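You operate a simulated robot arm through the tools that you are given. There is no shell and no other tool.

You run a simulated robot arm. Do the job below in one go: nothing can be reset, and whatever is moved stays where it is left.

JOB
Leak-test the red finished cap at 60 kPa, then put it back.
Fine: open the blue valve before lifting the lid; leave the lid on the bench and the knob at 60.

Only the result counts: the job must be done as asked and must still hold three seconds after the hand-in. Knocking over, shifting, dropping, spilling or breaking anything else fails it. Lids that push on must go on centred and level and be pressed home; caps that screw on are set level and turned clockwise until they are tight.

ROBOT AND FRAMES
A 6-joint arm with a fingered hand, fixed in place. Base frame: the origin is at the foot of the arm, x ahead of it, y to its left, z up; the work surface is at about z = 0.86. Lengths are in m, angles in degrees, forces in N, time in s.
With the tool pointing down near the work surface it reaches from about 0.3 to 0.8 m from the base axis. Its first joint turns from -166.0 to 166.0 degrees. Payload 4 kg.
The TCP is the grasp point between the finger pads, 0.026 m short of the fingertips. In the tool frame z runs along the fingers and y along their closing line. The gripper opens to 0.132 m. The gripper's body begins 0.073 m behind the TCP. The gripper is a hand of 5 fingers: y runs from the thumb to the fingers, the wrist lies at [0, 0, -0.239] in the tool frame.
Orientation is that of the tool frame in the base frame, as a unit quaternion [x, y, z, w]. With the fingers straight down and closing along the base's y, the tool's x points along the base's -x, its y along +y and its z along -z.

CONTROLS
- The arm moves only by the tool apply_moves. Its argument "moves" is a list that holds one entry, the list of rows, each a list of 6 numbers: the shift along the tool's x, y, z in m, then the turn, a rotation vector about the tool's x, y, z in degrees. In form: [[[x, y, z, wx, wy, wz], ...]]. A call has 1 to 20 rows; each row is the pose to reach, as a shift and turn from the pose commanded when the call began, along the tool's axes at that moment. Each row takes 0.2 s and may step no farther than 0.05 m and 8.6 degrees from the row before; otherwise, the whole call is refused. Where a pose cannot be reached the arm comes as near as it can. A force on the tool above 40 N (or 10 N above the force at the start of the call, whichever is more), or a blocked arm, ends the call early, and 0.2 s more pass. In this call time passes only in rows, and 0.2 s behind the last. The reply holds the time, the measured pose of the TCP, the force on the tool along the base axes, the opening and the grip force, in the units named above and with some noise, with the torque about the TCP (base axes, N m) and any sound that the robot's microphone picked up.
- Cameras (640 x 400 px; columns grow to the right, rows downward): "scene" is fixed at [0.3968, 0.637, 1.603]; the picture's right is [-0.90, 0.44, 0.00], its down [0.38, 0.77, -0.51] and it looks along [-0.23, -0.46, -0.86] (base axes); focal length 270 px, centre (320, 200). "wrist" rides on the gripper at [0.084, 0.002, -0.097] in the tool frame; the picture's right is [-0.02, 1.00, 0.00], its down [-0.75, -0.02, -0.66] and it looks along [-0.66, -0.01, 0.75] (tool axes); focal length 270 px, centre (320, 200). There is no depth. A picture from a camera that has moved, and an enlarged one, comes with that camera's place and axes in the base frame and with its lens. The place of the scene camera against the robot may be out by one fixed shift of up to 0.018 m in any direction.
- get_image(camera): a new picture of that camera. No time passes.
- finger_targets(finger1, finger2, finger3, finger4, thumb_bend): sets how far each is bent, from 0 (flat) to 1 (curled in); at 0.3 the hand is open as for a grip, at 0.7 the pads meet at the TCP. One left out holds its place. A second passes; each finger stops where it meets its share of the squeeze, and holds until it gets a number again. It is the only way to open and close the hand. It gives what a move gives, with no picture; readings hold the bend of each and the force on the fingers (four entries, about 0 where the hand has none), thumb and palm.
- close_up(camera, box): a new picture of the part [left, top, right, bottom] of that camera's present view, enlarged. No time passes.
- close_job(): hands the job in; it is judged then, once.

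Places have to be worked out from the pictures, the camera data and where the tool is seen. Open the gripper and draw the arm clear of the work before you hand the job in, unless the task says otherwise.

The tools are called after "Call:" by a JSON object that holds its "op" and its "data". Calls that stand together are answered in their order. apply_moves: Moves the arm, as the interface text tells. Its arguments: {"type":"object","properties":{"moves":{"type":"array","items":{"type":"array","items":{"type":"array","items":{"type":"number"}}}}},"required":["moves"]} The other tools are called the same way: finger_targets (finger1, finger2, finger3, finger4, thumb_bend) moves the fingers one by one; get_image (camera) takes a picture; close_up (camera, box) takes an enlarged picture of a part of a camera's view; close_job () hands the job in.

At the start:

```text
time: 0.0
tcp_pos: [0.5461, 0.03, 1.1944]
tcp_rot: [0.0, 1.0, 0.0, 0.0]
contact_force: [-0.3, 0.2, 0.1]
moment: [0.01, -0.02, 0.0]
grip_width: 0.1318
grasp_force: 0.1
shape: jaw
bend: [0.3, 0.3, 0.3, 0.3, 0.3]
finger forces: [0.0, 0.0, 0.0, 0.0, 0.0, 0.0]
```

scene: 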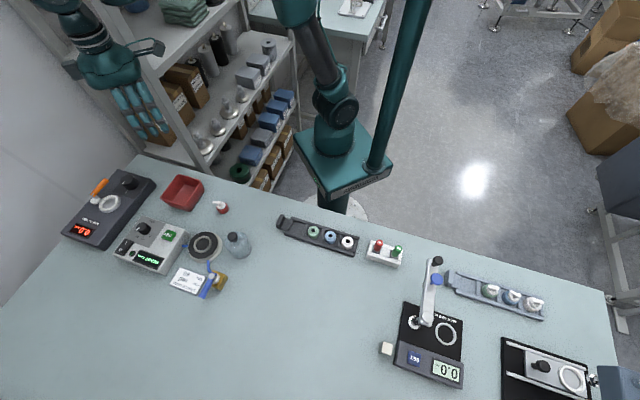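
wrist: 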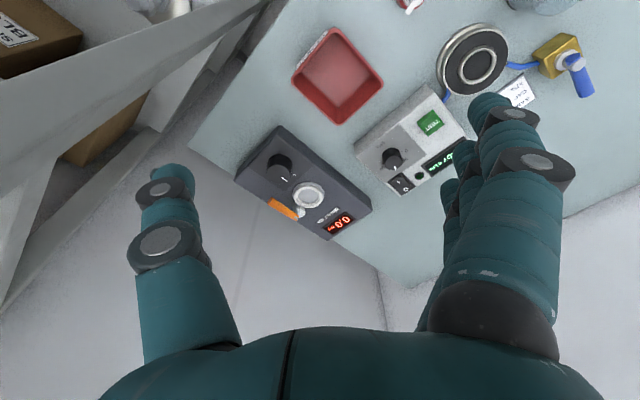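

I start by looking closely at the parts of the scene to identify the leak tester, the blue valve, the lid, the knob and the red finished cap.

Call:
{"op": "close_up", "data": {"camera": "scene", "box": [50, 150, 270, 310]}}

Call:
{"op": "close_up", "data": {"camera": "scene", "box": [260, 200, 420, 300]}}

Call:
{"op": "close_up", "data": {"camera": "scene", "box": [370, 240, 640, 400]}}

Call:
{"op": "close_up", "data": {"camera": "wrist", "box": [220, 0, 640, 260]}}

```text
2.50 times, centred on (160, 230) of scene
camera zoom: at [0.3968, 0.637, 1.603], right [-0.9, 0.44, 0.0], down [0.38, 0.77, -0.51], along [-0.23, -0.46, -0.86], focal length 674 px, centre (720, 125)
```

zoom: 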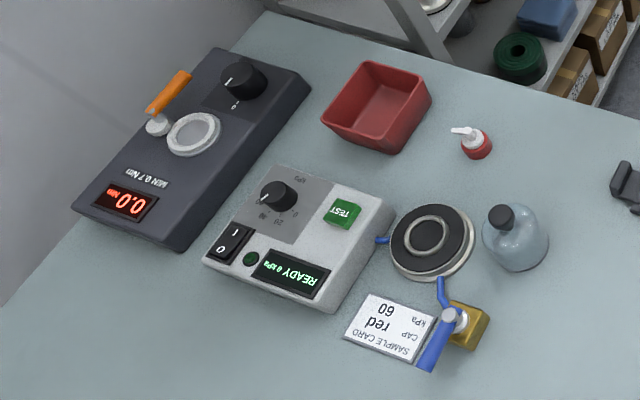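

```text
4.00 times, centred on (340, 250) of scene
camera zoom: at [0.3968, 0.637, 1.603], right [-0.9, 0.44, 0.0], down [0.38, 0.77, -0.51], along [-0.23, -0.46, -0.86], focal length 1079 px, centre (240, 0)
```

zoom: 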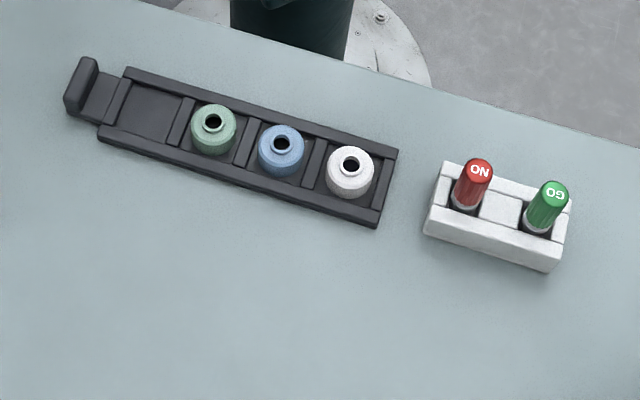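

```text
2.37 times, centred on (505, 320) of scene
camera zoom: at [0.3968, 0.637, 1.603], right [-0.9, 0.44, 0.0], down [0.38, 0.77, -0.51], along [-0.23, -0.46, -0.86], focal length 639 px, centre (-118, -84)
```

zoom: 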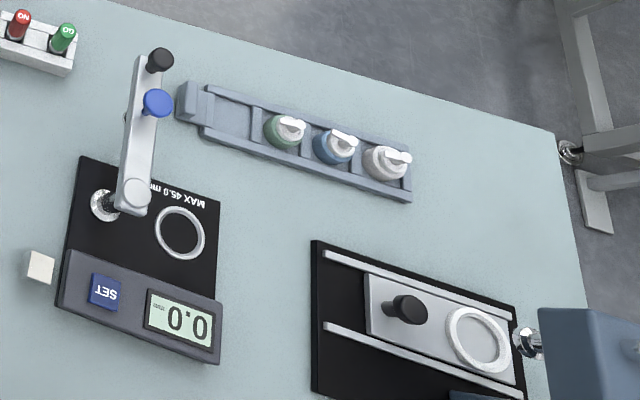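

```text
1.52 times, centred on (430, 130) of wrist
camera zoom: at [0.4623, 0.0321, 1.2903], right [0.02, 1.0, 0.0], down [0.75, -0.02, 0.66], along [0.66, -0.01, -0.75], focal length 412 px, centre (152, 307)
```

zoom: 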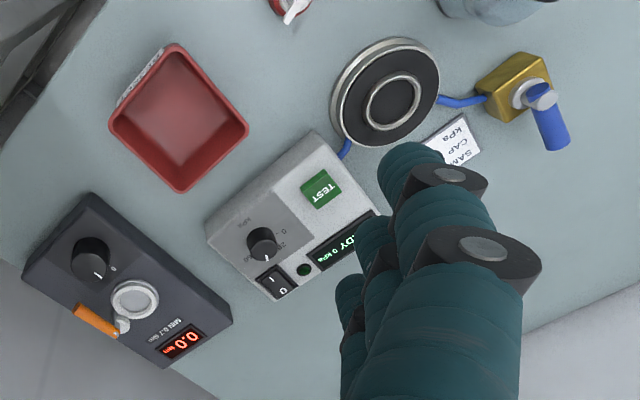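

The leak tester is the light box with TEST; the black ringed disc beside it is the test plate, the glass dome with the black knob is the lid, and the brass block with the blue lever is the valve. The red cap with a white nozzle stands at about (0.50, 0.14). I move the wrist camera in for a closer look.

Call:
{"op": "apply_moves", "data": {"moves": [[[-0.004, 0.032, 0.029, 0, 0, 0], [-0.008, 0.064, 0.058, 0, 0, 0], [-0.012, 0.096, 0.086, 0, 0, 0], [-0.017, 0.128, 0.115, 0, 0, 0], [-0.021, 0.16, 0.144, 0, 0, 0]]]}}

Call:
{"op": "get_image", "data": {"camera": "wrist"}}

Call:
{"op": "get_image", "data": {"camera": "scene"}}

```text
time: 1.2
tcp_pos: [0.5669, 0.1903, 1.0525]
tcp_rot: [0.0, 1.0, 0.0, -0.001]
contact_force: [0.1, -0.1, 0.5]
moment: [0.0, -0.03, -0.03]
grip_width: 0.1317
grasp_force: 0.0
shape: jaw
bend: [0.3, 0.3, 0.3, 0.3, 0.3]
finger forces: [0.1, 0.0, 0.0, 0.0, 0.0, 0.0]
```

```text
taken
camera wrist: at [0.4834, 0.1932, 1.1481], right [0.02, 1.0, 0.0], down [0.75, -0.02, 0.66], along [0.66, -0.01, -0.75], focal length 270 px, centre (320, 200)
```

wrist: 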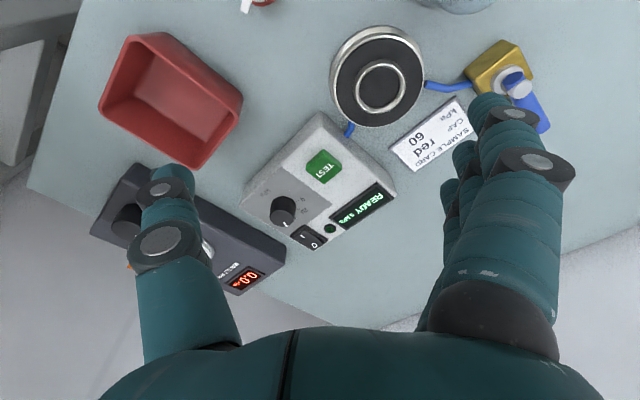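

```text
taken
```

scene: 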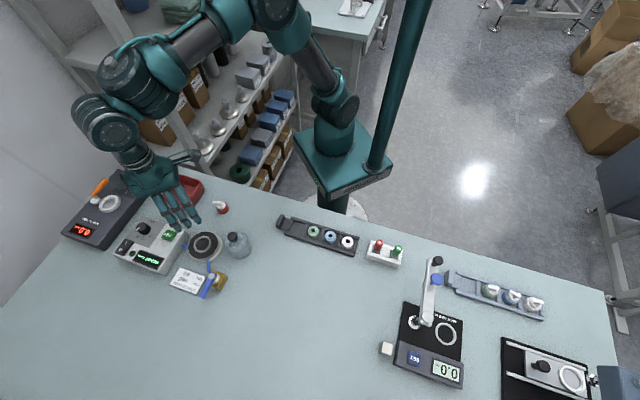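

The tester is now well in view; I enlarge the tester panel, the plate and the valve, and the card.

Call:
{"op": "close_up", "data": {"camera": "wrist", "box": [240, 110, 400, 260]}}

Call:
{"op": "close_up", "data": {"camera": "wrist", "box": [320, 10, 560, 180]}}

Call:
{"op": "close_up", "data": {"camera": "scene", "box": [180, 190, 260, 310]}}

```text
2.67 times, centred on (320, 185) of wrist
camera zoom: at [0.4834, 0.1932, 1.1481], right [0.02, 1.0, 0.0], down [0.75, -0.02, 0.66], along [0.66, -0.01, -0.75], focal length 721 px, centre (320, 240)
```

zoom: 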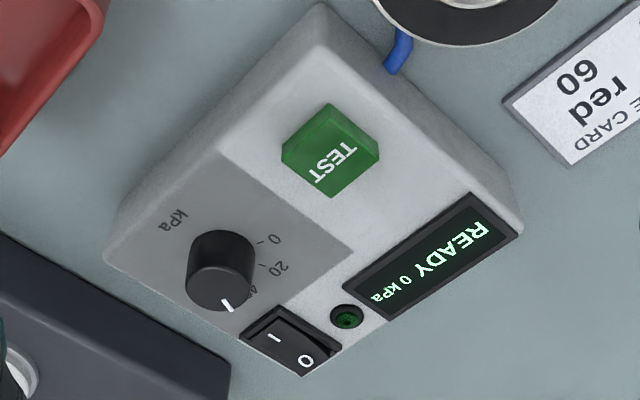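

```text
2.35 times, centred on (440, 95) of wrist
camera zoom: at [0.4834, 0.1932, 1.1481], right [0.02, 1.0, 0.0], down [0.75, -0.02, 0.66], along [0.66, -0.01, -0.75], focal length 636 px, centre (38, 447)
```

zoom: 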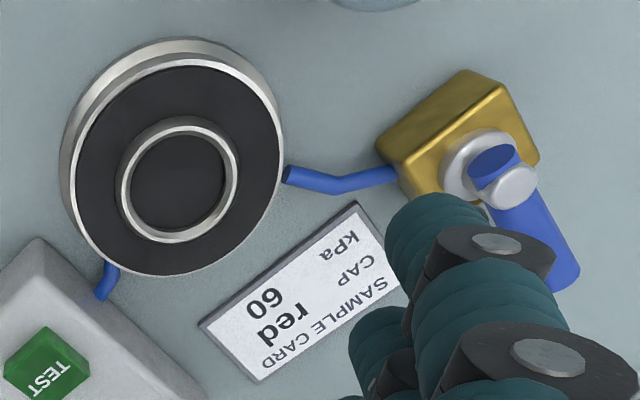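

```text
3.33 times, centred on (220, 250) of scene
camera zoom: at [0.3968, 0.637, 1.603], right [-0.9, 0.44, 0.0], down [0.38, 0.77, -0.51], along [-0.23, -0.46, -0.86], focal length 899 px, centre (653, 33)
```

zoom: 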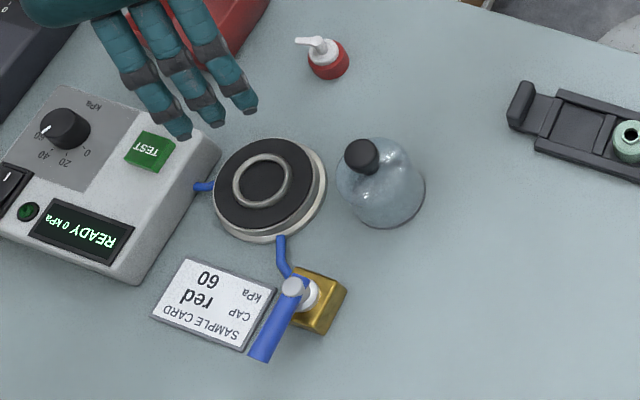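

I need to read the knob scale accurately, so I enlarge it in both cameras.

Call:
{"op": "close_up", "data": {"camera": "scene", "box": [125, 212, 175, 244]}}

Call:
{"op": "close_up", "data": {"camera": "wrist", "box": [255, 175, 335, 235]}}

Call:
{"op": "close_up", "data": {"camera": "scene", "box": [205, 195, 235, 217]}}

```text
12.50 times, centred on (150, 228) of scene
camera zoom: at [0.3968, 0.637, 1.603], right [-0.9, 0.44, 0.0], down [0.38, 0.77, -0.51], along [-0.23, -0.46, -0.86], focal length 3371 px, centre (2445, -150)
```

zoom: 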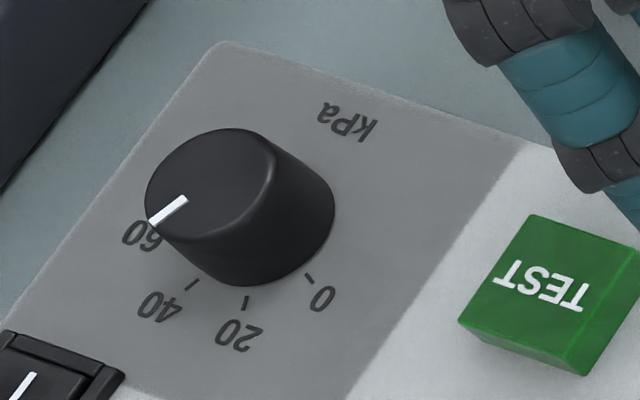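

```text
6.67 times, centred on (295, 205) of wrist
camera zoom: at [0.4834, 0.1932, 1.1481], right [0.02, 1.0, 0.0], down [0.75, -0.02, 0.66], along [0.66, -0.01, -0.75], focal length 1802 px, centre (487, 167)
```

zoom: 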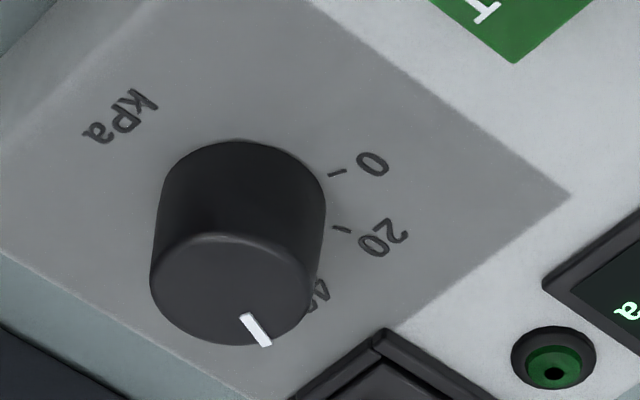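

```text
16.00 times, centred on (220, 206) of scene
camera zoom: at [0.3968, 0.637, 1.603], right [-0.9, 0.44, 0.0], down [0.38, 0.77, -0.51], along [-0.23, -0.46, -0.86], focal length 4315 px, centre (1920, 104)
```

zoom: 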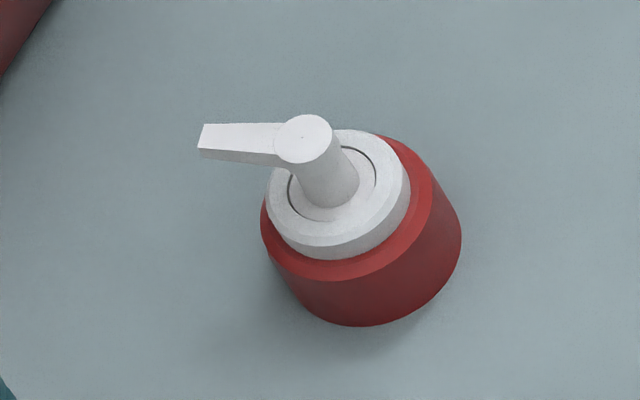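

By triangulating both views the knob pointer sits nearer 40 than 60 (the apparent "60" is parallax off the knob's height). I look at the hand itself to learn where each finger is.

Call:
{"op": "close_up", "data": {"camera": "scene", "box": [100, 130, 220, 240]}}

Call:
{"op": "close_up", "data": {"camera": "wrist", "box": [100, 60, 600, 400]}}

```text
3.64 times, centred on (160, 185) of scene
camera zoom: at [0.3968, 0.637, 1.603], right [-0.9, 0.44, 0.0], down [0.38, 0.77, -0.51], along [-0.23, -0.46, -0.86], focal length 981 px, centre (902, 254)
```

zoom: 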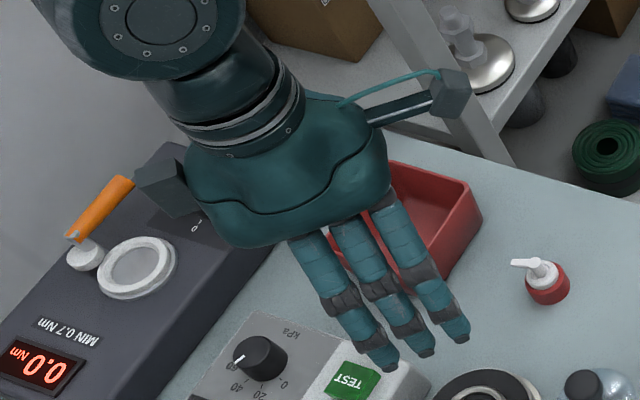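

```text
1.18 times, centred on (350, 230) of wrist
camera zoom: at [0.4834, 0.1932, 1.1481], right [0.02, 1.0, 0.0], down [0.75, -0.02, 0.66], along [0.66, -0.01, -0.75], focal length 318 px, centre (285, 165)
```

zoom: 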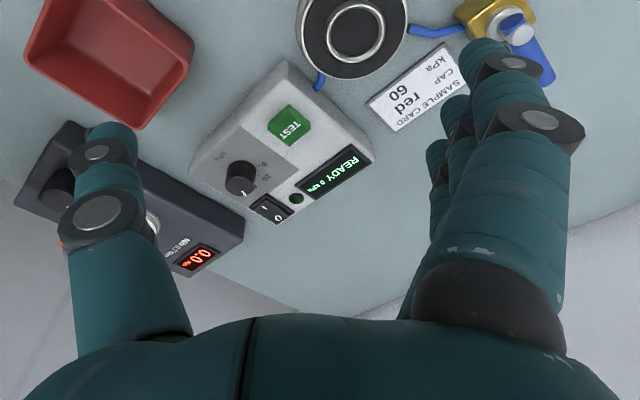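

Only three fingers plus the thumb show clearly; I bend fingers to different amounts to see which is which and where each tip goes (the hand is in free air, ~0.1 m above the tester).

Call:
{"op": "finger_targets", "data": {"finger1": 0.0, "finger2": 0.3, "finger3": 0.6, "finger4": 1.0, "thumb_bend": 0.5}}

Call:
{"op": "get_image", "data": {"camera": "wrist"}}

Call:
{"op": "close_up", "data": {"camera": "scene", "box": [100, 130, 220, 240]}}

```text
time: 2.2
tcp_pos: [0.5671, 0.19, 1.0527]
tcp_rot: [0.0, 1.0, -0.001, 0.0]
contact_force: [-0.8, -0.4, 0.1]
moment: [-0.01, 0.0, -0.02]
grip_width: 0.137
grasp_force: 0.1
shape: fingers
bend: [0.0, 0.3, 0.6, 1.0, 0.5]
finger forces: [0.0, 0.0, 0.1, 0.1, 0.1, 0.1]
```

```text
taken
camera wrist: at [0.4835, 0.1931, 1.1483], right [0.02, 1.0, 0.0], down [0.75, -0.02, 0.66], along [0.66, -0.01, -0.75], focal length 270 px, centre (320, 200)
```

wrist: 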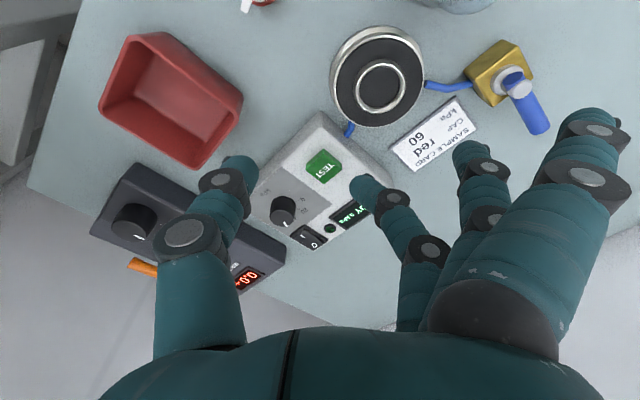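

```text
3.64 times, centred on (160, 185) of scene
camera zoom: at [0.3968, 0.637, 1.603], right [-0.9, 0.44, 0.0], down [0.38, 0.77, -0.51], along [-0.23, -0.46, -0.86], focal length 981 px, centre (902, 254)
```

zoom: 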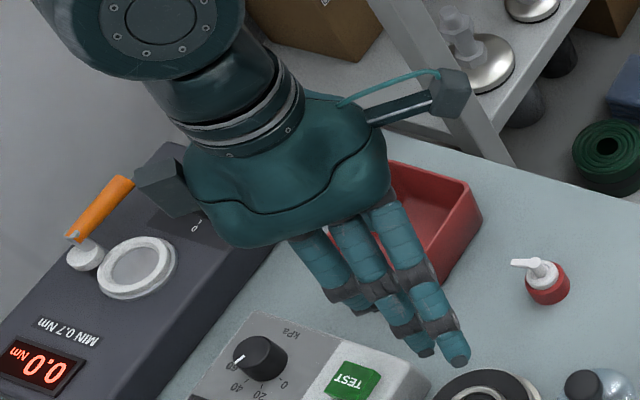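

Finger 1 is the one nearest the camera (tool +x), then 2 and 3; finger 4 isn't evident. I swap the bends to check whether a fourth finger exists.

Call:
{"op": "finger_targets", "data": {"finger1": 0.3, "finger2": 0.7, "finger3": 1.0, "finger4": 0.0, "thumb_bend": 0.3}}

Call:
{"op": "get_image", "data": {"camera": "wrist"}}

Call:
{"op": "close_up", "data": {"camera": "scene", "box": [100, 130, 220, 240]}}

```text
time: 3.2
tcp_pos: [0.5668, 0.1909, 1.0526]
tcp_rot: [0.0, 1.0, 0.0, 0.0]
contact_force: [0.5, -0.1, 0.2]
moment: [0.03, -0.04, 0.01]
grip_width: 0.1388
grasp_force: 0.0
shape: fingers
bend: [0.3, 0.7, 1.0, 0.0, 0.3]
finger forces: [0.0, 0.0, 0.0, 0.0, 0.0, 0.0]
```

```text
taken
camera wrist: at [0.4835, 0.193, 1.1483], right [0.02, 1.0, 0.0], down [0.75, -0.02, 0.66], along [0.66, -0.01, -0.75], focal length 270 px, centre (320, 200)
```

wrist: 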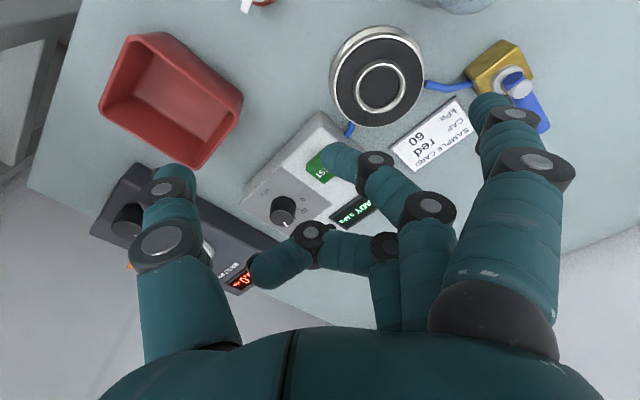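

```text
3.64 times, centred on (160, 185) of scene
camera zoom: at [0.3968, 0.637, 1.603], right [-0.9, 0.44, 0.0], down [0.38, 0.77, -0.51], along [-0.23, -0.46, -0.86], focal length 981 px, centre (902, 254)
```

zoom: 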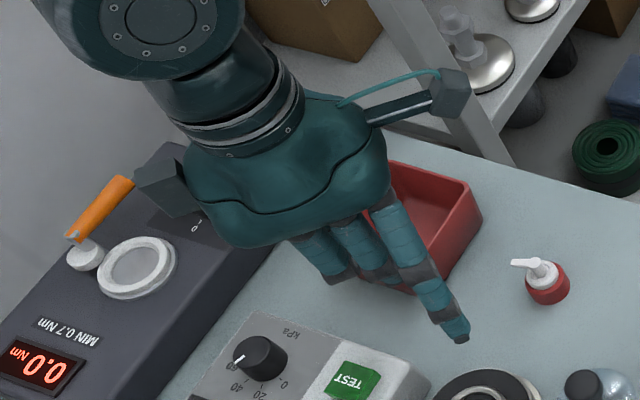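

The hand has three visible fingers at tool x ≈ +0.036, +0.012, −0.012 and the thumb opposite at x ≈ 0. I flatten the fingers for a clear view and move to look down at the valve, plate and lid.

Call:
{"op": "finger_targets", "data": {"finger1": 0.0, "finger2": 0.0, "finger3": 0.0, "finger4": 0.0, "thumb_bend": 0.0}}

Call:
{"op": "apply_moves", "data": {"moves": [[[0.025, 0.026, 0, 0, 0, 0], [0.05, 0.052, 0, 0, 0, 0], [0.075, 0.078, 0, 0, 0, 0], [0.1, 0.104, 0, 0, 0, 0], [0.12, 0.13, 0, 0, 0, 0]]]}}

Call:
{"op": "get_image", "data": {"camera": "wrist"}}

```text
time: 4.2
tcp_pos: [0.5661, 0.1907, 1.052]
tcp_rot: [0.001, 1.0, 0.0, 0.0]
contact_force: [-0.7, -0.9, 0.4]
moment: [0.01, 0.02, -0.02]
grip_width: 0.1833
grasp_force: 0.0
shape: fingers
bend: [0.0, 0.0, 0.0, 0.0, 0.01]
finger forces: [0.0, 0.1, 0.1, 0.0, 0.0, 0.0]
```

```text
time: 5.4
tcp_pos: [0.446, 0.3197, 1.0494]
tcp_rot: [0.0, 1.0, 0.0, 0.0]
contact_force: [0.1, 0.0, 0.4]
moment: [0.02, -0.05, 0.03]
grip_width: 0.1834
grasp_force: 0.0
shape: fingers
bend: [0.0, 0.0, 0.0, 0.0, 0.01]
finger forces: [0.1, 0.0, 0.1, 0.0, 0.0, 0.0]
```

```text
taken
camera wrist: at [0.3627, 0.322, 1.1459], right [0.02, 1.0, 0.0], down [0.75, -0.02, 0.66], along [0.66, -0.01, -0.75], focal length 270 px, centre (320, 200)
```

wrist: 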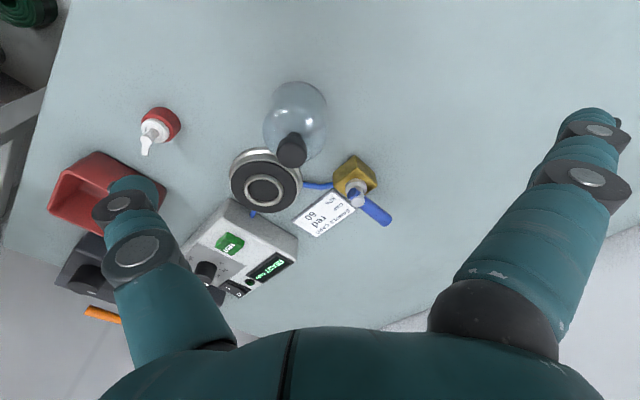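

Now all the parts lie between thumb and fingers; I enlarge the valve and the lid.

Call:
{"op": "close_up", "data": {"camera": "wrist", "box": [300, 140, 400, 240]}}

Call:
{"op": "close_up", "data": {"camera": "wrist", "box": [220, 70, 350, 220]}}

Call:
{"op": "close_up", "data": {"camera": "wrist", "box": [120, 90, 200, 170]}}

Call:
{"op": "close_up", "data": {"camera": "scene", "box": [190, 225, 260, 305]}}

```text
4.00 times, centred on (350, 190) of wrist
camera zoom: at [0.3627, 0.322, 1.1459], right [0.02, 1.0, 0.0], down [0.75, -0.02, 0.66], along [0.66, -0.01, -0.75], focal length 1081 px, centre (200, 240)
```

zoom: 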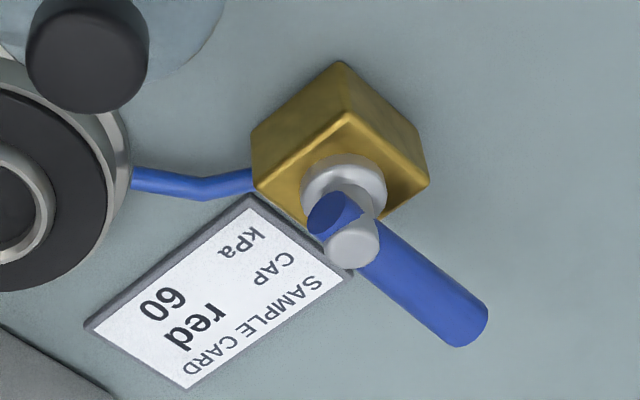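

```text
2.67 times, centred on (285, 145) of wrist
camera zoom: at [0.3627, 0.322, 1.1459], right [0.02, 1.0, 0.0], down [0.75, -0.02, 0.66], along [0.66, -0.01, -0.75], focal length 721 px, centre (413, 347)
```

zoom: 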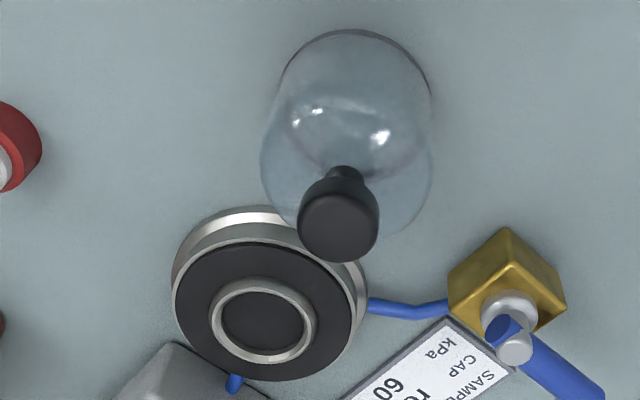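

```text
5.00 times, centred on (160, 130) of wrist
camera zoom: at [0.3627, 0.322, 1.1459], right [0.02, 1.0, 0.0], down [0.75, -0.02, 0.66], along [0.66, -0.01, -0.75], focal length 1351 px, centre (1120, 550)
```

zoom: 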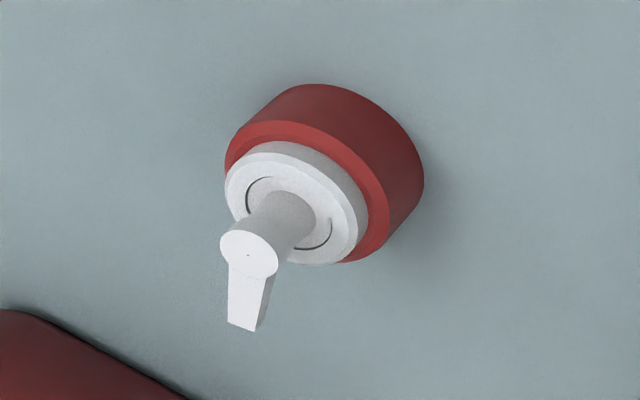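

```text
5.00 times, centred on (225, 265) of scene
camera zoom: at [0.3968, 0.637, 1.603], right [-0.9, 0.44, 0.0], down [0.38, 0.77, -0.51], along [-0.23, -0.46, -0.86], focal length 1348 px, centre (795, -125)
```

zoom: 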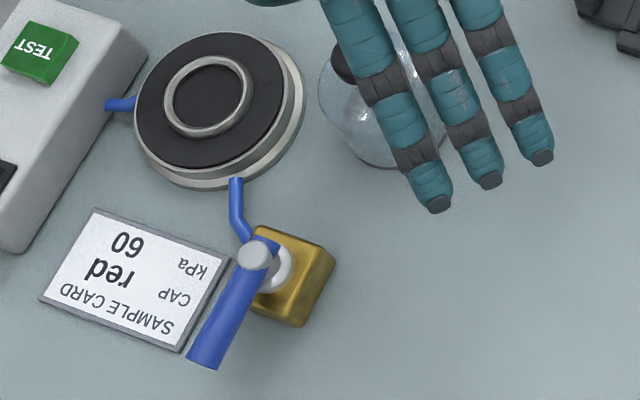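

The valve's stem axis is near (0.57, 0.363) with the blue rod handle pointing along about 42° from +x, aligned with the block edges; I can't yet tell open from closed. I turn the wrist camera around to look at the block from the plate side (−y).

Call:
{"op": "apply_moves", "data": {"moves": [[[-0.0113, -0.0082, 0.0022, 0, 0, -8.18], [-0.0225, -0.0164, 0.0044, 0, 0, -16.36], [-0.0338, -0.0245, 0.0065, 0, 0, -24.55], [-0.0451, -0.0327, 0.0087, 0, 0, -32.73], [-0.0564, -0.0409, 0.0109, 0, 0, -40.91], [-0.0676, -0.0491, 0.0131, 0, 0, -49.09], [-0.0789, -0.0573, 0.0153, 0, 0, -57.27], [-0.0902, -0.0655, 0.0175, 0, 0, -65.45], [-0.1015, -0.0736, 0.0196, 0, 0, -73.64], [-0.1127, -0.0818, 0.0218, 0, 0, -81.82], [-0.124, -0.09, 0.024, 0, 0, -90]]]}}

Call:
{"op": "get_image", "data": {"camera": "wrist"}}

Call:
{"op": "get_image", "data": {"camera": "scene"}}

```text
time: 7.8
tcp_pos: [0.5714, 0.2289, 1.0258]
tcp_rot: [0.708, -0.706, 0.0, 0.0]
contact_force: [0.5, 0.0, -1.1]
moment: [-0.01, -0.01, 0.0]
grip_width: 0.1833
grasp_force: 0.0
shape: fingers
bend: [0.0, 0.0, 0.0, 0.0, 0.01]
finger forces: [0.0, 0.0, 0.1, 0.0, 0.1, 0.0]
```

```text
taken
camera wrist: at [0.5706, 0.1456, 1.1226], right [-1.0, 0.02, 0.0], down [0.01, 0.75, 0.66], along [0.01, 0.66, -0.75], focal length 270 px, centre (320, 200)
```

wrist: 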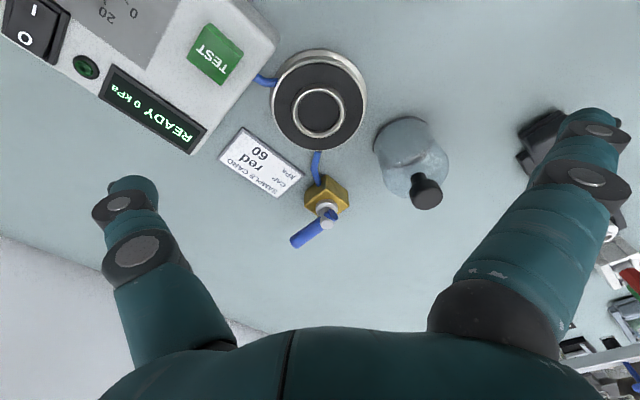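

```text
taken
```

scene: 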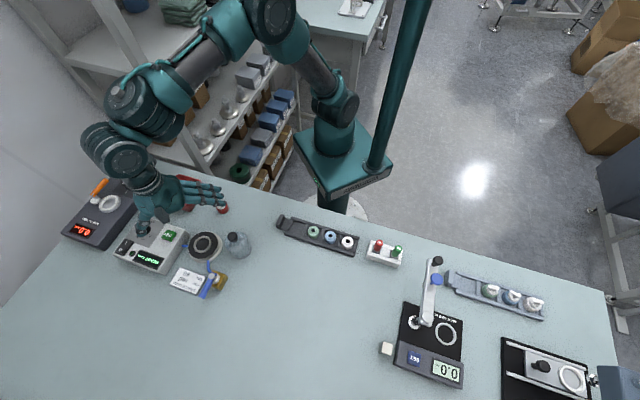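

The view from the plate side shows how the hose enters the block; I enlarge it, plus the knob that is also partly in view.

Call:
{"op": "close_up", "data": {"camera": "wrist", "box": [270, 130, 380, 260]}}

Call:
{"op": "close_up", "data": {"camera": "wrist", "box": [250, 30, 460, 220]}}

```text
3.08 times, centred on (325, 195) of wrist
camera zoom: at [0.5706, 0.1456, 1.1226], right [-1.0, 0.02, 0.0], down [0.01, 0.75, 0.66], along [0.01, 0.66, -0.75], focal length 832 px, centre (305, 215)
```

zoom: 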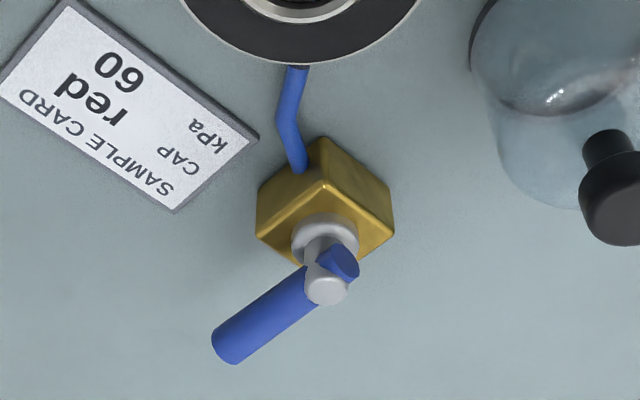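

```text
2.11 times, centred on (355, 125) of wrist
camera zoom: at [0.5706, 0.1456, 1.1226], right [-1.0, 0.02, 0.0], down [0.01, 0.75, 0.66], along [0.01, 0.66, -0.75], focal length 569 px, centre (246, 358)
```

zoom: 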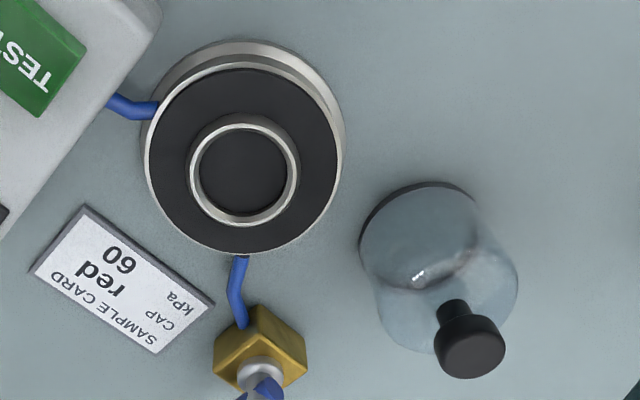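

The hose enters the block's (+x,−y) face, and the handle stands across that line, so the valve looks closed now, which is what the test needs. Next I hover above the tester knob (≈(0.6985, 0.146)) to read its angle precisely.

Call:
{"op": "apply_moves", "data": {"moves": [[[0.0208, -0.0318, 0.0065, 0, 0, -5], [0.0416, -0.0636, 0.0129, 0, 0, -10], [0.0623, -0.0953, 0.0194, 0, 0, -15], [0.0831, -0.1271, 0.0258, 0, 0, -20]]]}}

Call:
{"op": "get_image", "data": {"camera": "wrist"}}

Call:
{"op": "close_up", "data": {"camera": "wrist", "box": [250, 70, 410, 210]}}

Call:
{"op": "get_image", "data": {"camera": "scene"}}

```text
time: 8.8
tcp_pos: [0.7189, 0.1599, 1.0183]
tcp_rot: [0.819, -0.574, -0.019, -0.005]
contact_force: [0.3, -0.1, 0.0]
moment: [-0.06, 0.01, 0.01]
grip_width: 0.1834
grasp_force: 0.1
shape: fingers
bend: [0.0, 0.0, 0.0, 0.0, 0.0]
finger forces: [0.0, 0.0, 0.0, 0.1, 0.0, 0.1]
out of reach, approached as far as the arm can: row 3, 4
```

```text
taken
camera wrist: at [0.7491, 0.0775, 1.1111], right [-0.95, -0.32, 0.01], down [-0.23, 0.69, 0.68], along [-0.23, 0.64, -0.73], focal length 270 px, centre (320, 200)
```

wrist: 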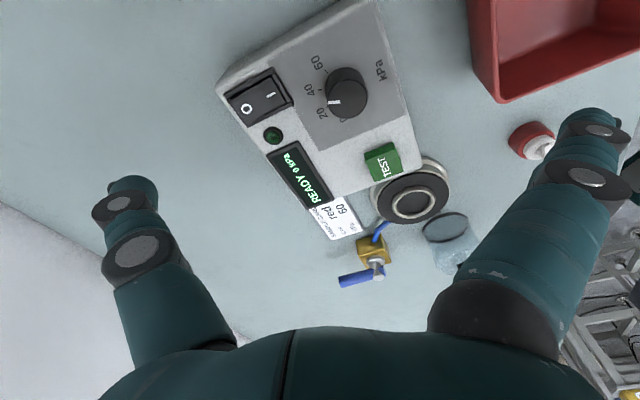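

```text
2.86 times, centred on (330, 140) of wrist
camera zoom: at [0.7491, 0.0775, 1.1111], right [-0.95, -0.32, 0.01], down [-0.23, 0.69, 0.68], along [-0.23, 0.64, -0.73], focal length 772 px, centre (291, 371)
```

zoom: 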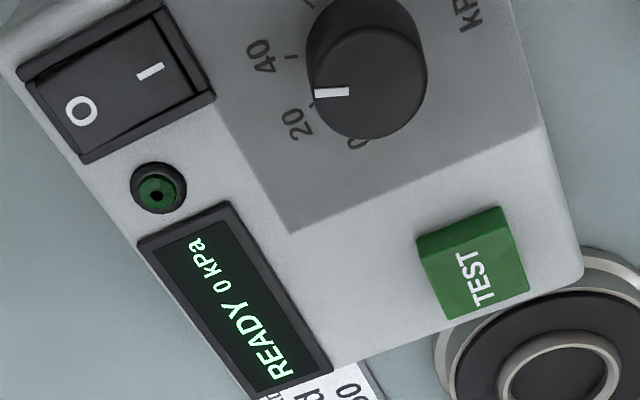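

```text
taken
```

scene: 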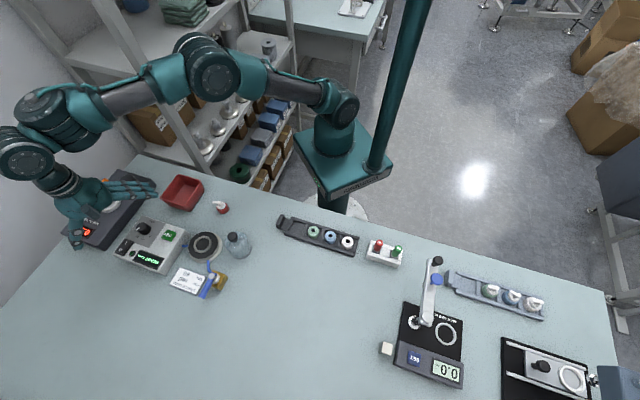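

The arm could not quite reach that yaw here, but the view shows the pointer between 20 and 40 parallax-shifted; I enlarge it to measure pointer and ticks from this opposite side before re-posing.

Call:
{"op": "close_up", "data": {"camera": "wrist", "box": [300, 45, 390, 135]}}

```text
4.44 times, centred on (345, 90) of wrist
camera zoom: at [0.7491, 0.0775, 1.1111], right [-0.95, -0.32, 0.01], down [-0.23, 0.69, 0.68], along [-0.23, 0.64, -0.73], focal length 1201 px, centre (209, 689)
```

zoom: 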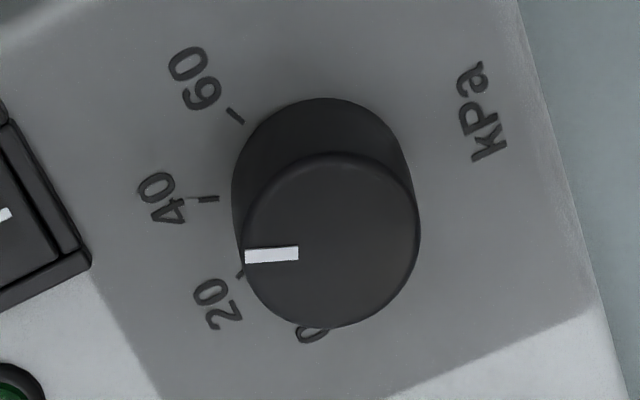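

Ticks 0/20/40/60 are ~42° apart and 60 is the last mark; the pointer direction (≈21°) matches the 40 tick, so the knob is at 40 and needs ~42° clockwise. I turn the hand to the comfortable yaw (closing line ~111° in base) above the knob.

Call:
{"op": "apply_moves", "data": {"moves": [[[0, 0, -0.005, 0, 0, 8], [0, 0, -0.01, 0, 0, 16], [0, 0, -0.015, 0, 0, 24], [0, 0, -0.02, 0, 0, 32], [0, 0, -0.025, 0, 0, 40], [0, 0, -0.025, 0, 0, 48], [0, 0, -0.025, 0, 0, 56], [0, 0, -0.025, 0, 0, 64], [0, 0, -0.025, 0, 0, 72], [0, 0, -0.025, 0, 0, 80], [0, 0, -0.025, 0, 0, 88]]]}}

Call:
{"op": "get_image", "data": {"camera": "wrist"}}

```text
time: 11.2
tcp_pos: [0.72, 0.1553, 1.0434]
tcp_rot: [-0.189, 0.982, 0.0, 0.0]
contact_force: [-0.8, 0.7, 0.1]
moment: [-0.02, -0.03, 0.01]
grip_width: 0.1833
grasp_force: 0.1
shape: fingers
bend: [0.0, 0.0, 0.0, 0.0, 0.0]
finger forces: [0.1, 0.0, 0.1, 0.0, 0.0, 0.0]
out of reach, approached as far as the arm can: row 1
```

```text
taken
camera wrist: at [0.6411, 0.1262, 1.1392], right [-0.35, 0.94, 0.0], down [0.7, 0.27, 0.66], along [0.62, 0.23, -0.75], focal length 270 px, centre (320, 200)
```

wrist: 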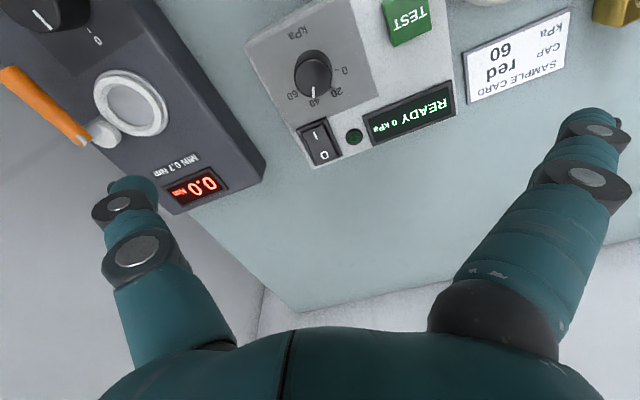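

Here the pointer points exactly at the "40" label in this nearly in-line view, confirming 40. I enlarge to get the knob centre accurately.

Call:
{"op": "close_up", "data": {"camera": "wrist", "box": [260, 20, 380, 170]}}

```text
2.67 times, centred on (320, 95) of wrist
camera zoom: at [0.6411, 0.1262, 1.1392], right [-0.35, 0.94, 0.0], down [0.7, 0.27, 0.66], along [0.62, 0.23, -0.75], focal length 721 px, centre (320, 480)
```

zoom: 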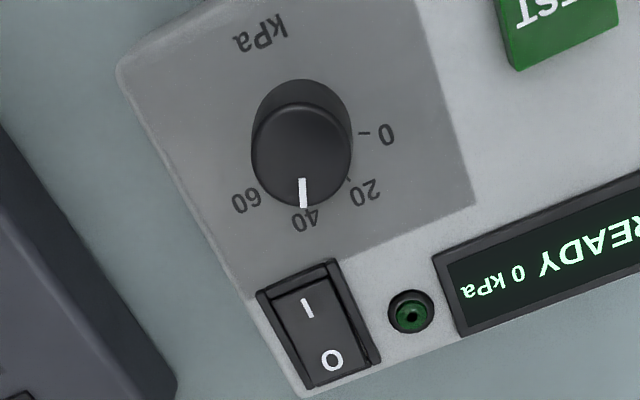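

Knob top centre computes to about (0.701, 0.1445, 0.932), pointer exactly at 40. I curl finger 1, pre-shape fingers 2, 3 and thumb, and come down to a hover over the knob.

Call:
{"op": "finger_targets", "data": {"finger1": 1.0, "finger2": 0.55, "finger3": 0.55, "finger4": 1.0, "thumb_bend": 0.55}}

Call:
{"op": "apply_moves", "data": {"moves": [[[0.0109, -0.0015, 0.03, 0, 0, 0], [0.0217, -0.003, 0.0604, 0, 0, 0]]]}}

Call:
{"op": "get_image", "data": {"camera": "wrist"}}

Call:
{"op": "close_up", "data": {"camera": "scene", "box": [60, 150, 220, 270]}}

```text
time: 12.2
tcp_pos: [0.7201, 0.1557, 1.0433]
tcp_rot: [-0.19, 0.982, -0.001, 0.0]
contact_force: [0.2, 1.0, 0.2]
moment: [0.0, 0.01, -0.02]
grip_width: 0.0501
grasp_force: 0.0
shape: fingers
bend: [1.0, 0.55, 0.55, 1.0, 0.55]
finger forces: [0.0, 0.1, 0.0, 0.0, 0.1, 0.1]
```

```text
time: 12.8
tcp_pos: [0.7009, 0.1451, 0.9812]
tcp_rot: [-0.191, 0.982, 0.001, 0.0]
contact_force: [0.6, -0.2, 0.0]
moment: [0.0, -0.05, -0.01]
grip_width: 0.0501
grasp_force: 0.0
shape: fingers
bend: [1.0, 0.55, 0.55, 1.0, 0.55]
finger forces: [0.0, 0.0, 0.0, 0.0, 0.0, 0.0]
```

```text
taken
camera wrist: at [0.6221, 0.1151, 1.0778], right [-0.35, 0.93, 0.0], down [0.7, 0.27, 0.66], along [0.62, 0.23, -0.75], focal length 270 px, centre (320, 200)
```

wrist: 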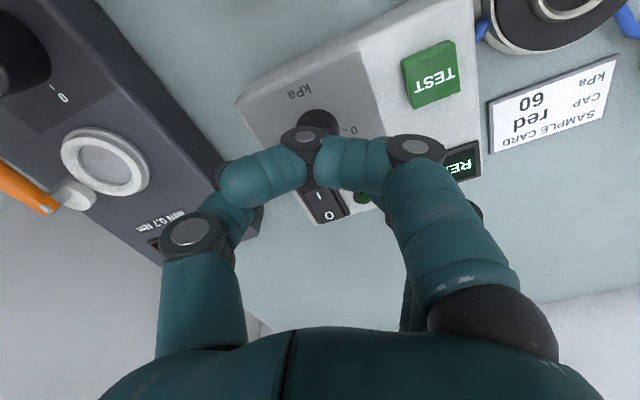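

```text
3.33 times, centred on (140, 210) of scene
camera zoom: at [0.3968, 0.637, 1.603], right [-0.9, 0.44, 0.0], down [0.38, 0.77, -0.51], along [-0.23, -0.46, -0.86], focal length 899 px, centre (920, 167)
```

zoom: 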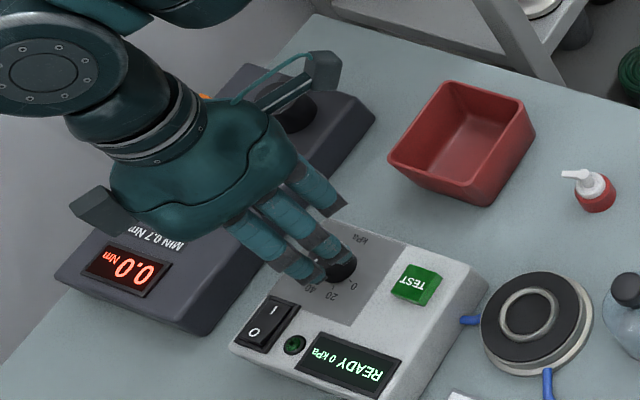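

At 0.55 bend the gap is 0.050 m, enough for the ~0.027 m knob. Finger 1 curled blocks my view, so I flatten it instead and check alignment.

Call:
{"op": "finger_targets", "data": {"finger1": 0.0, "finger4": 0.0}}

Call:
{"op": "get_image", "data": {"camera": "wrist"}}

Call:
{"op": "close_up", "data": {"camera": "wrist", "box": [220, 80, 440, 240]}}

```text
time: 13.8
tcp_pos: [0.7011, 0.1443, 0.9819]
tcp_rot: [-0.191, 0.982, 0.001, 0.0]
contact_force: [0.1, -0.2, -1.3]
moment: [0.01, 0.05, -0.03]
grip_width: 0.1293
grasp_force: 0.1
shape: fingers
bend: [0.0, 0.55, 0.55, 0.0, 0.55]
finger forces: [0.1, 0.0, 0.0, 0.0, 0.0, 0.1]
```

```text
taken
camera wrist: at [0.6222, 0.1151, 1.0779], right [-0.36, 0.93, 0.0], down [0.7, 0.27, 0.66], along [0.62, 0.23, -0.75], focal length 270 px, centre (320, 200)
```

wrist: 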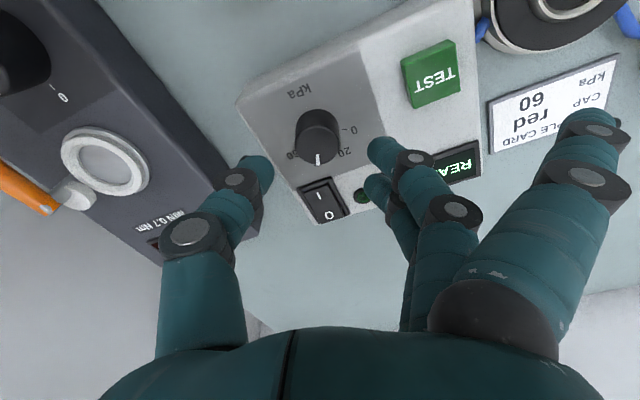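

```text
2.50 times, centred on (330, 160) of wrist
camera zoom: at [0.6222, 0.1151, 1.0779], right [-0.36, 0.93, 0.0], down [0.7, 0.27, 0.66], along [0.62, 0.23, -0.75], focal length 676 px, centre (295, 300)
```

zoom: 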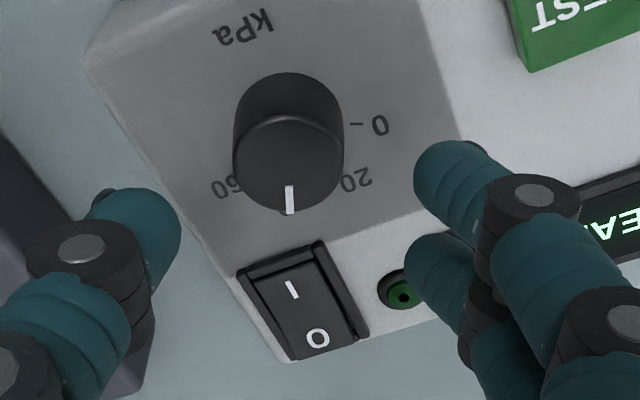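

The knob is centred under the TCP to within 1 mm (tool x≈−0.001, y≈−0.001). I descend to TCP z≈0.952, leaving the tips just above the panel.

Call:
{"op": "apply_moves", "data": {"moves": [[[-0.0005, -0.0005, 0.01, 0, 0, 0], [-0.0005, -0.0005, 0.02, 0, 0, 0], [-0.0005, -0.0005, 0.029, 0, 0, 0]]]}}

Call:
{"op": "get_image", "data": {"camera": "wrist"}}

Call:
{"op": "close_up", "data": {"camera": "scene", "box": [100, 190, 200, 270]}}

```text
time: 14.6
tcp_pos: [0.7013, 0.1448, 0.9514]
tcp_rot: [-0.191, 0.982, 0.0, 0.0]
contact_force: [1.1, -1.2, -0.2]
moment: [0.01, -0.02, -0.02]
grip_width: 0.129
grasp_force: 0.0
shape: fingers
bend: [0.0, 0.55, 0.55, 0.0, 0.55]
finger forces: [0.0, 0.0, 0.0, 0.1, 0.1, 0.0]
```

```text
taken
camera wrist: at [0.6235, 0.1144, 1.0474], right [-0.36, 0.93, 0.0], down [0.7, 0.27, 0.66], along [0.61, 0.23, -0.75], focal length 270 px, centre (320, 200)
```

wrist: 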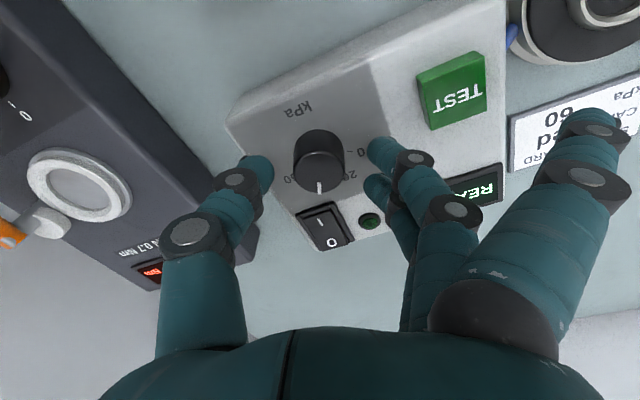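

```text
5.00 times, centred on (150, 230) of scene
camera zoom: at [0.3968, 0.637, 1.603], right [-0.9, 0.44, 0.0], down [0.38, 0.77, -0.51], along [-0.23, -0.46, -0.86], focal length 1348 px, centre (1170, 50)
```

zoom: 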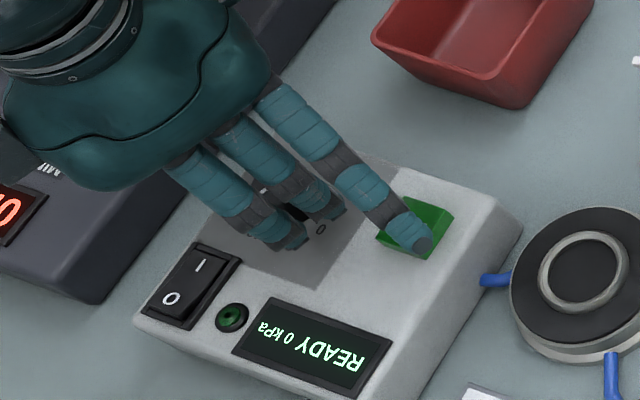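

No contact yet and the display still reads READY. I close fingers 2, 3 and the thumb on the knob.

Call:
{"op": "finger_targets", "data": {"finger2": 0.7, "finger3": 0.7, "thumb_bend": 0.7}}

Call:
{"op": "close_up", "data": {"camera": "wrist", "box": [200, 80, 440, 240]}}

Call:
{"op": "close_up", "data": {"camera": "scene", "box": [100, 190, 200, 270]}}

```text
time: 15.6
tcp_pos: [0.7019, 0.1441, 0.9505]
tcp_rot: [-0.19, 0.982, 0.0, 0.0]
contact_force: [0.0, -2.0, -3.7]
moment: [-0.03, 0.0, -0.01]
grip_width: 0.1171
grasp_force: 7.6
shape: fingers
bend: [0.0, 0.65, 0.64, 0.0, 0.65]
finger forces: [0.0, 3.1, 3.6, 0.0, 8.5, 0.1]
```

```text
2.50 times, centred on (320, 160) of wrist
camera zoom: at [0.6236, 0.1143, 1.0475], right [-0.35, 0.93, 0.0], down [0.7, 0.27, 0.66], along [0.61, 0.23, -0.75], focal length 676 px, centre (320, 300)
```

zoom: 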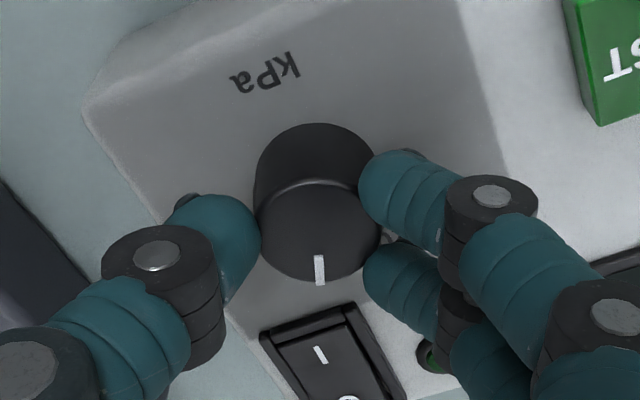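

```text
5.00 times, centred on (150, 230) of scene
camera zoom: at [0.3968, 0.637, 1.603], right [-0.9, 0.44, 0.0], down [0.38, 0.77, -0.51], along [-0.23, -0.46, -0.86], focal length 1348 px, centre (1170, 50)
```

zoom: 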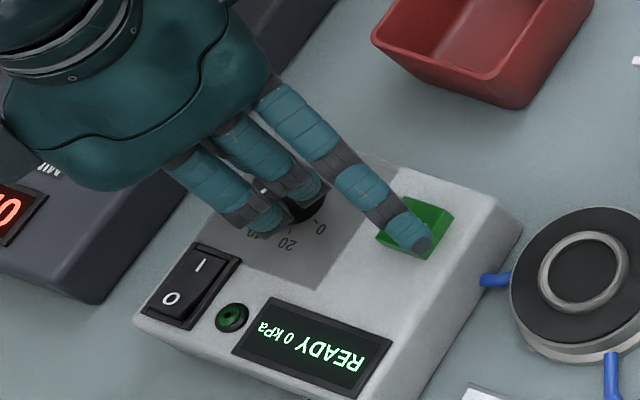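

The knob is held by three pads with about 8 N. I rotate the hand 42° clockwise (positive about the tool's downward z).

Call:
{"op": "apply_moves", "data": {"moves": [[[0, 0, 0, 0, 0, 6], [0, 0, 0, 0, 0, 12], [0, 0, 0, 0, 0, 18], [0, 0, 0, 0, 0, 24], [0, 0, 0, 0, 0, 30], [0, 0, 0, 0, 0, 36], [0, 0, 0, 0, 0, 42]]]}}

Call:
{"op": "close_up", "data": {"camera": "wrist", "box": [200, 80, 440, 240]}}

Call:
{"op": "close_up", "data": {"camera": "scene", "box": [100, 190, 200, 270]}}

```text
time: 17.2
tcp_pos: [0.7012, 0.1453, 0.9538]
tcp_rot: [0.174, 0.985, 0.0, 0.0]
contact_force: [3.0, -2.4, 4.0]
moment: [-0.08, -0.07, 0.0]
grip_width: 0.1146
grasp_force: 6.1
shape: fingers
bend: [0.0, 0.68, 0.66, 0.0, 0.67]
finger forces: [0.0, 2.0, 3.8, 0.1, 6.6, 0.0]
```

```text
2.50 times, centred on (320, 160) of wrist
camera zoom: at [0.6232, 0.1764, 1.0499], right [0.36, 0.93, 0.0], down [0.7, -0.27, 0.66], along [0.61, -0.24, -0.75], focal length 676 px, centre (320, 300)
```

zoom: 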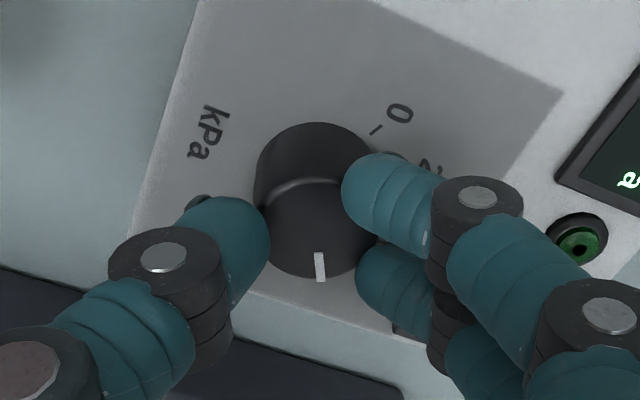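

```text
5.00 times, centred on (150, 230) of scene
camera zoom: at [0.3968, 0.637, 1.603], right [-0.9, 0.44, 0.0], down [0.38, 0.77, -0.51], along [-0.23, -0.46, -0.86], focal length 1348 px, centre (1170, 50)
```

zoom: 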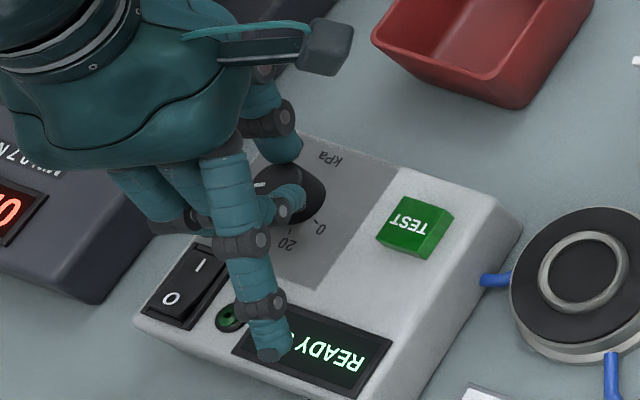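

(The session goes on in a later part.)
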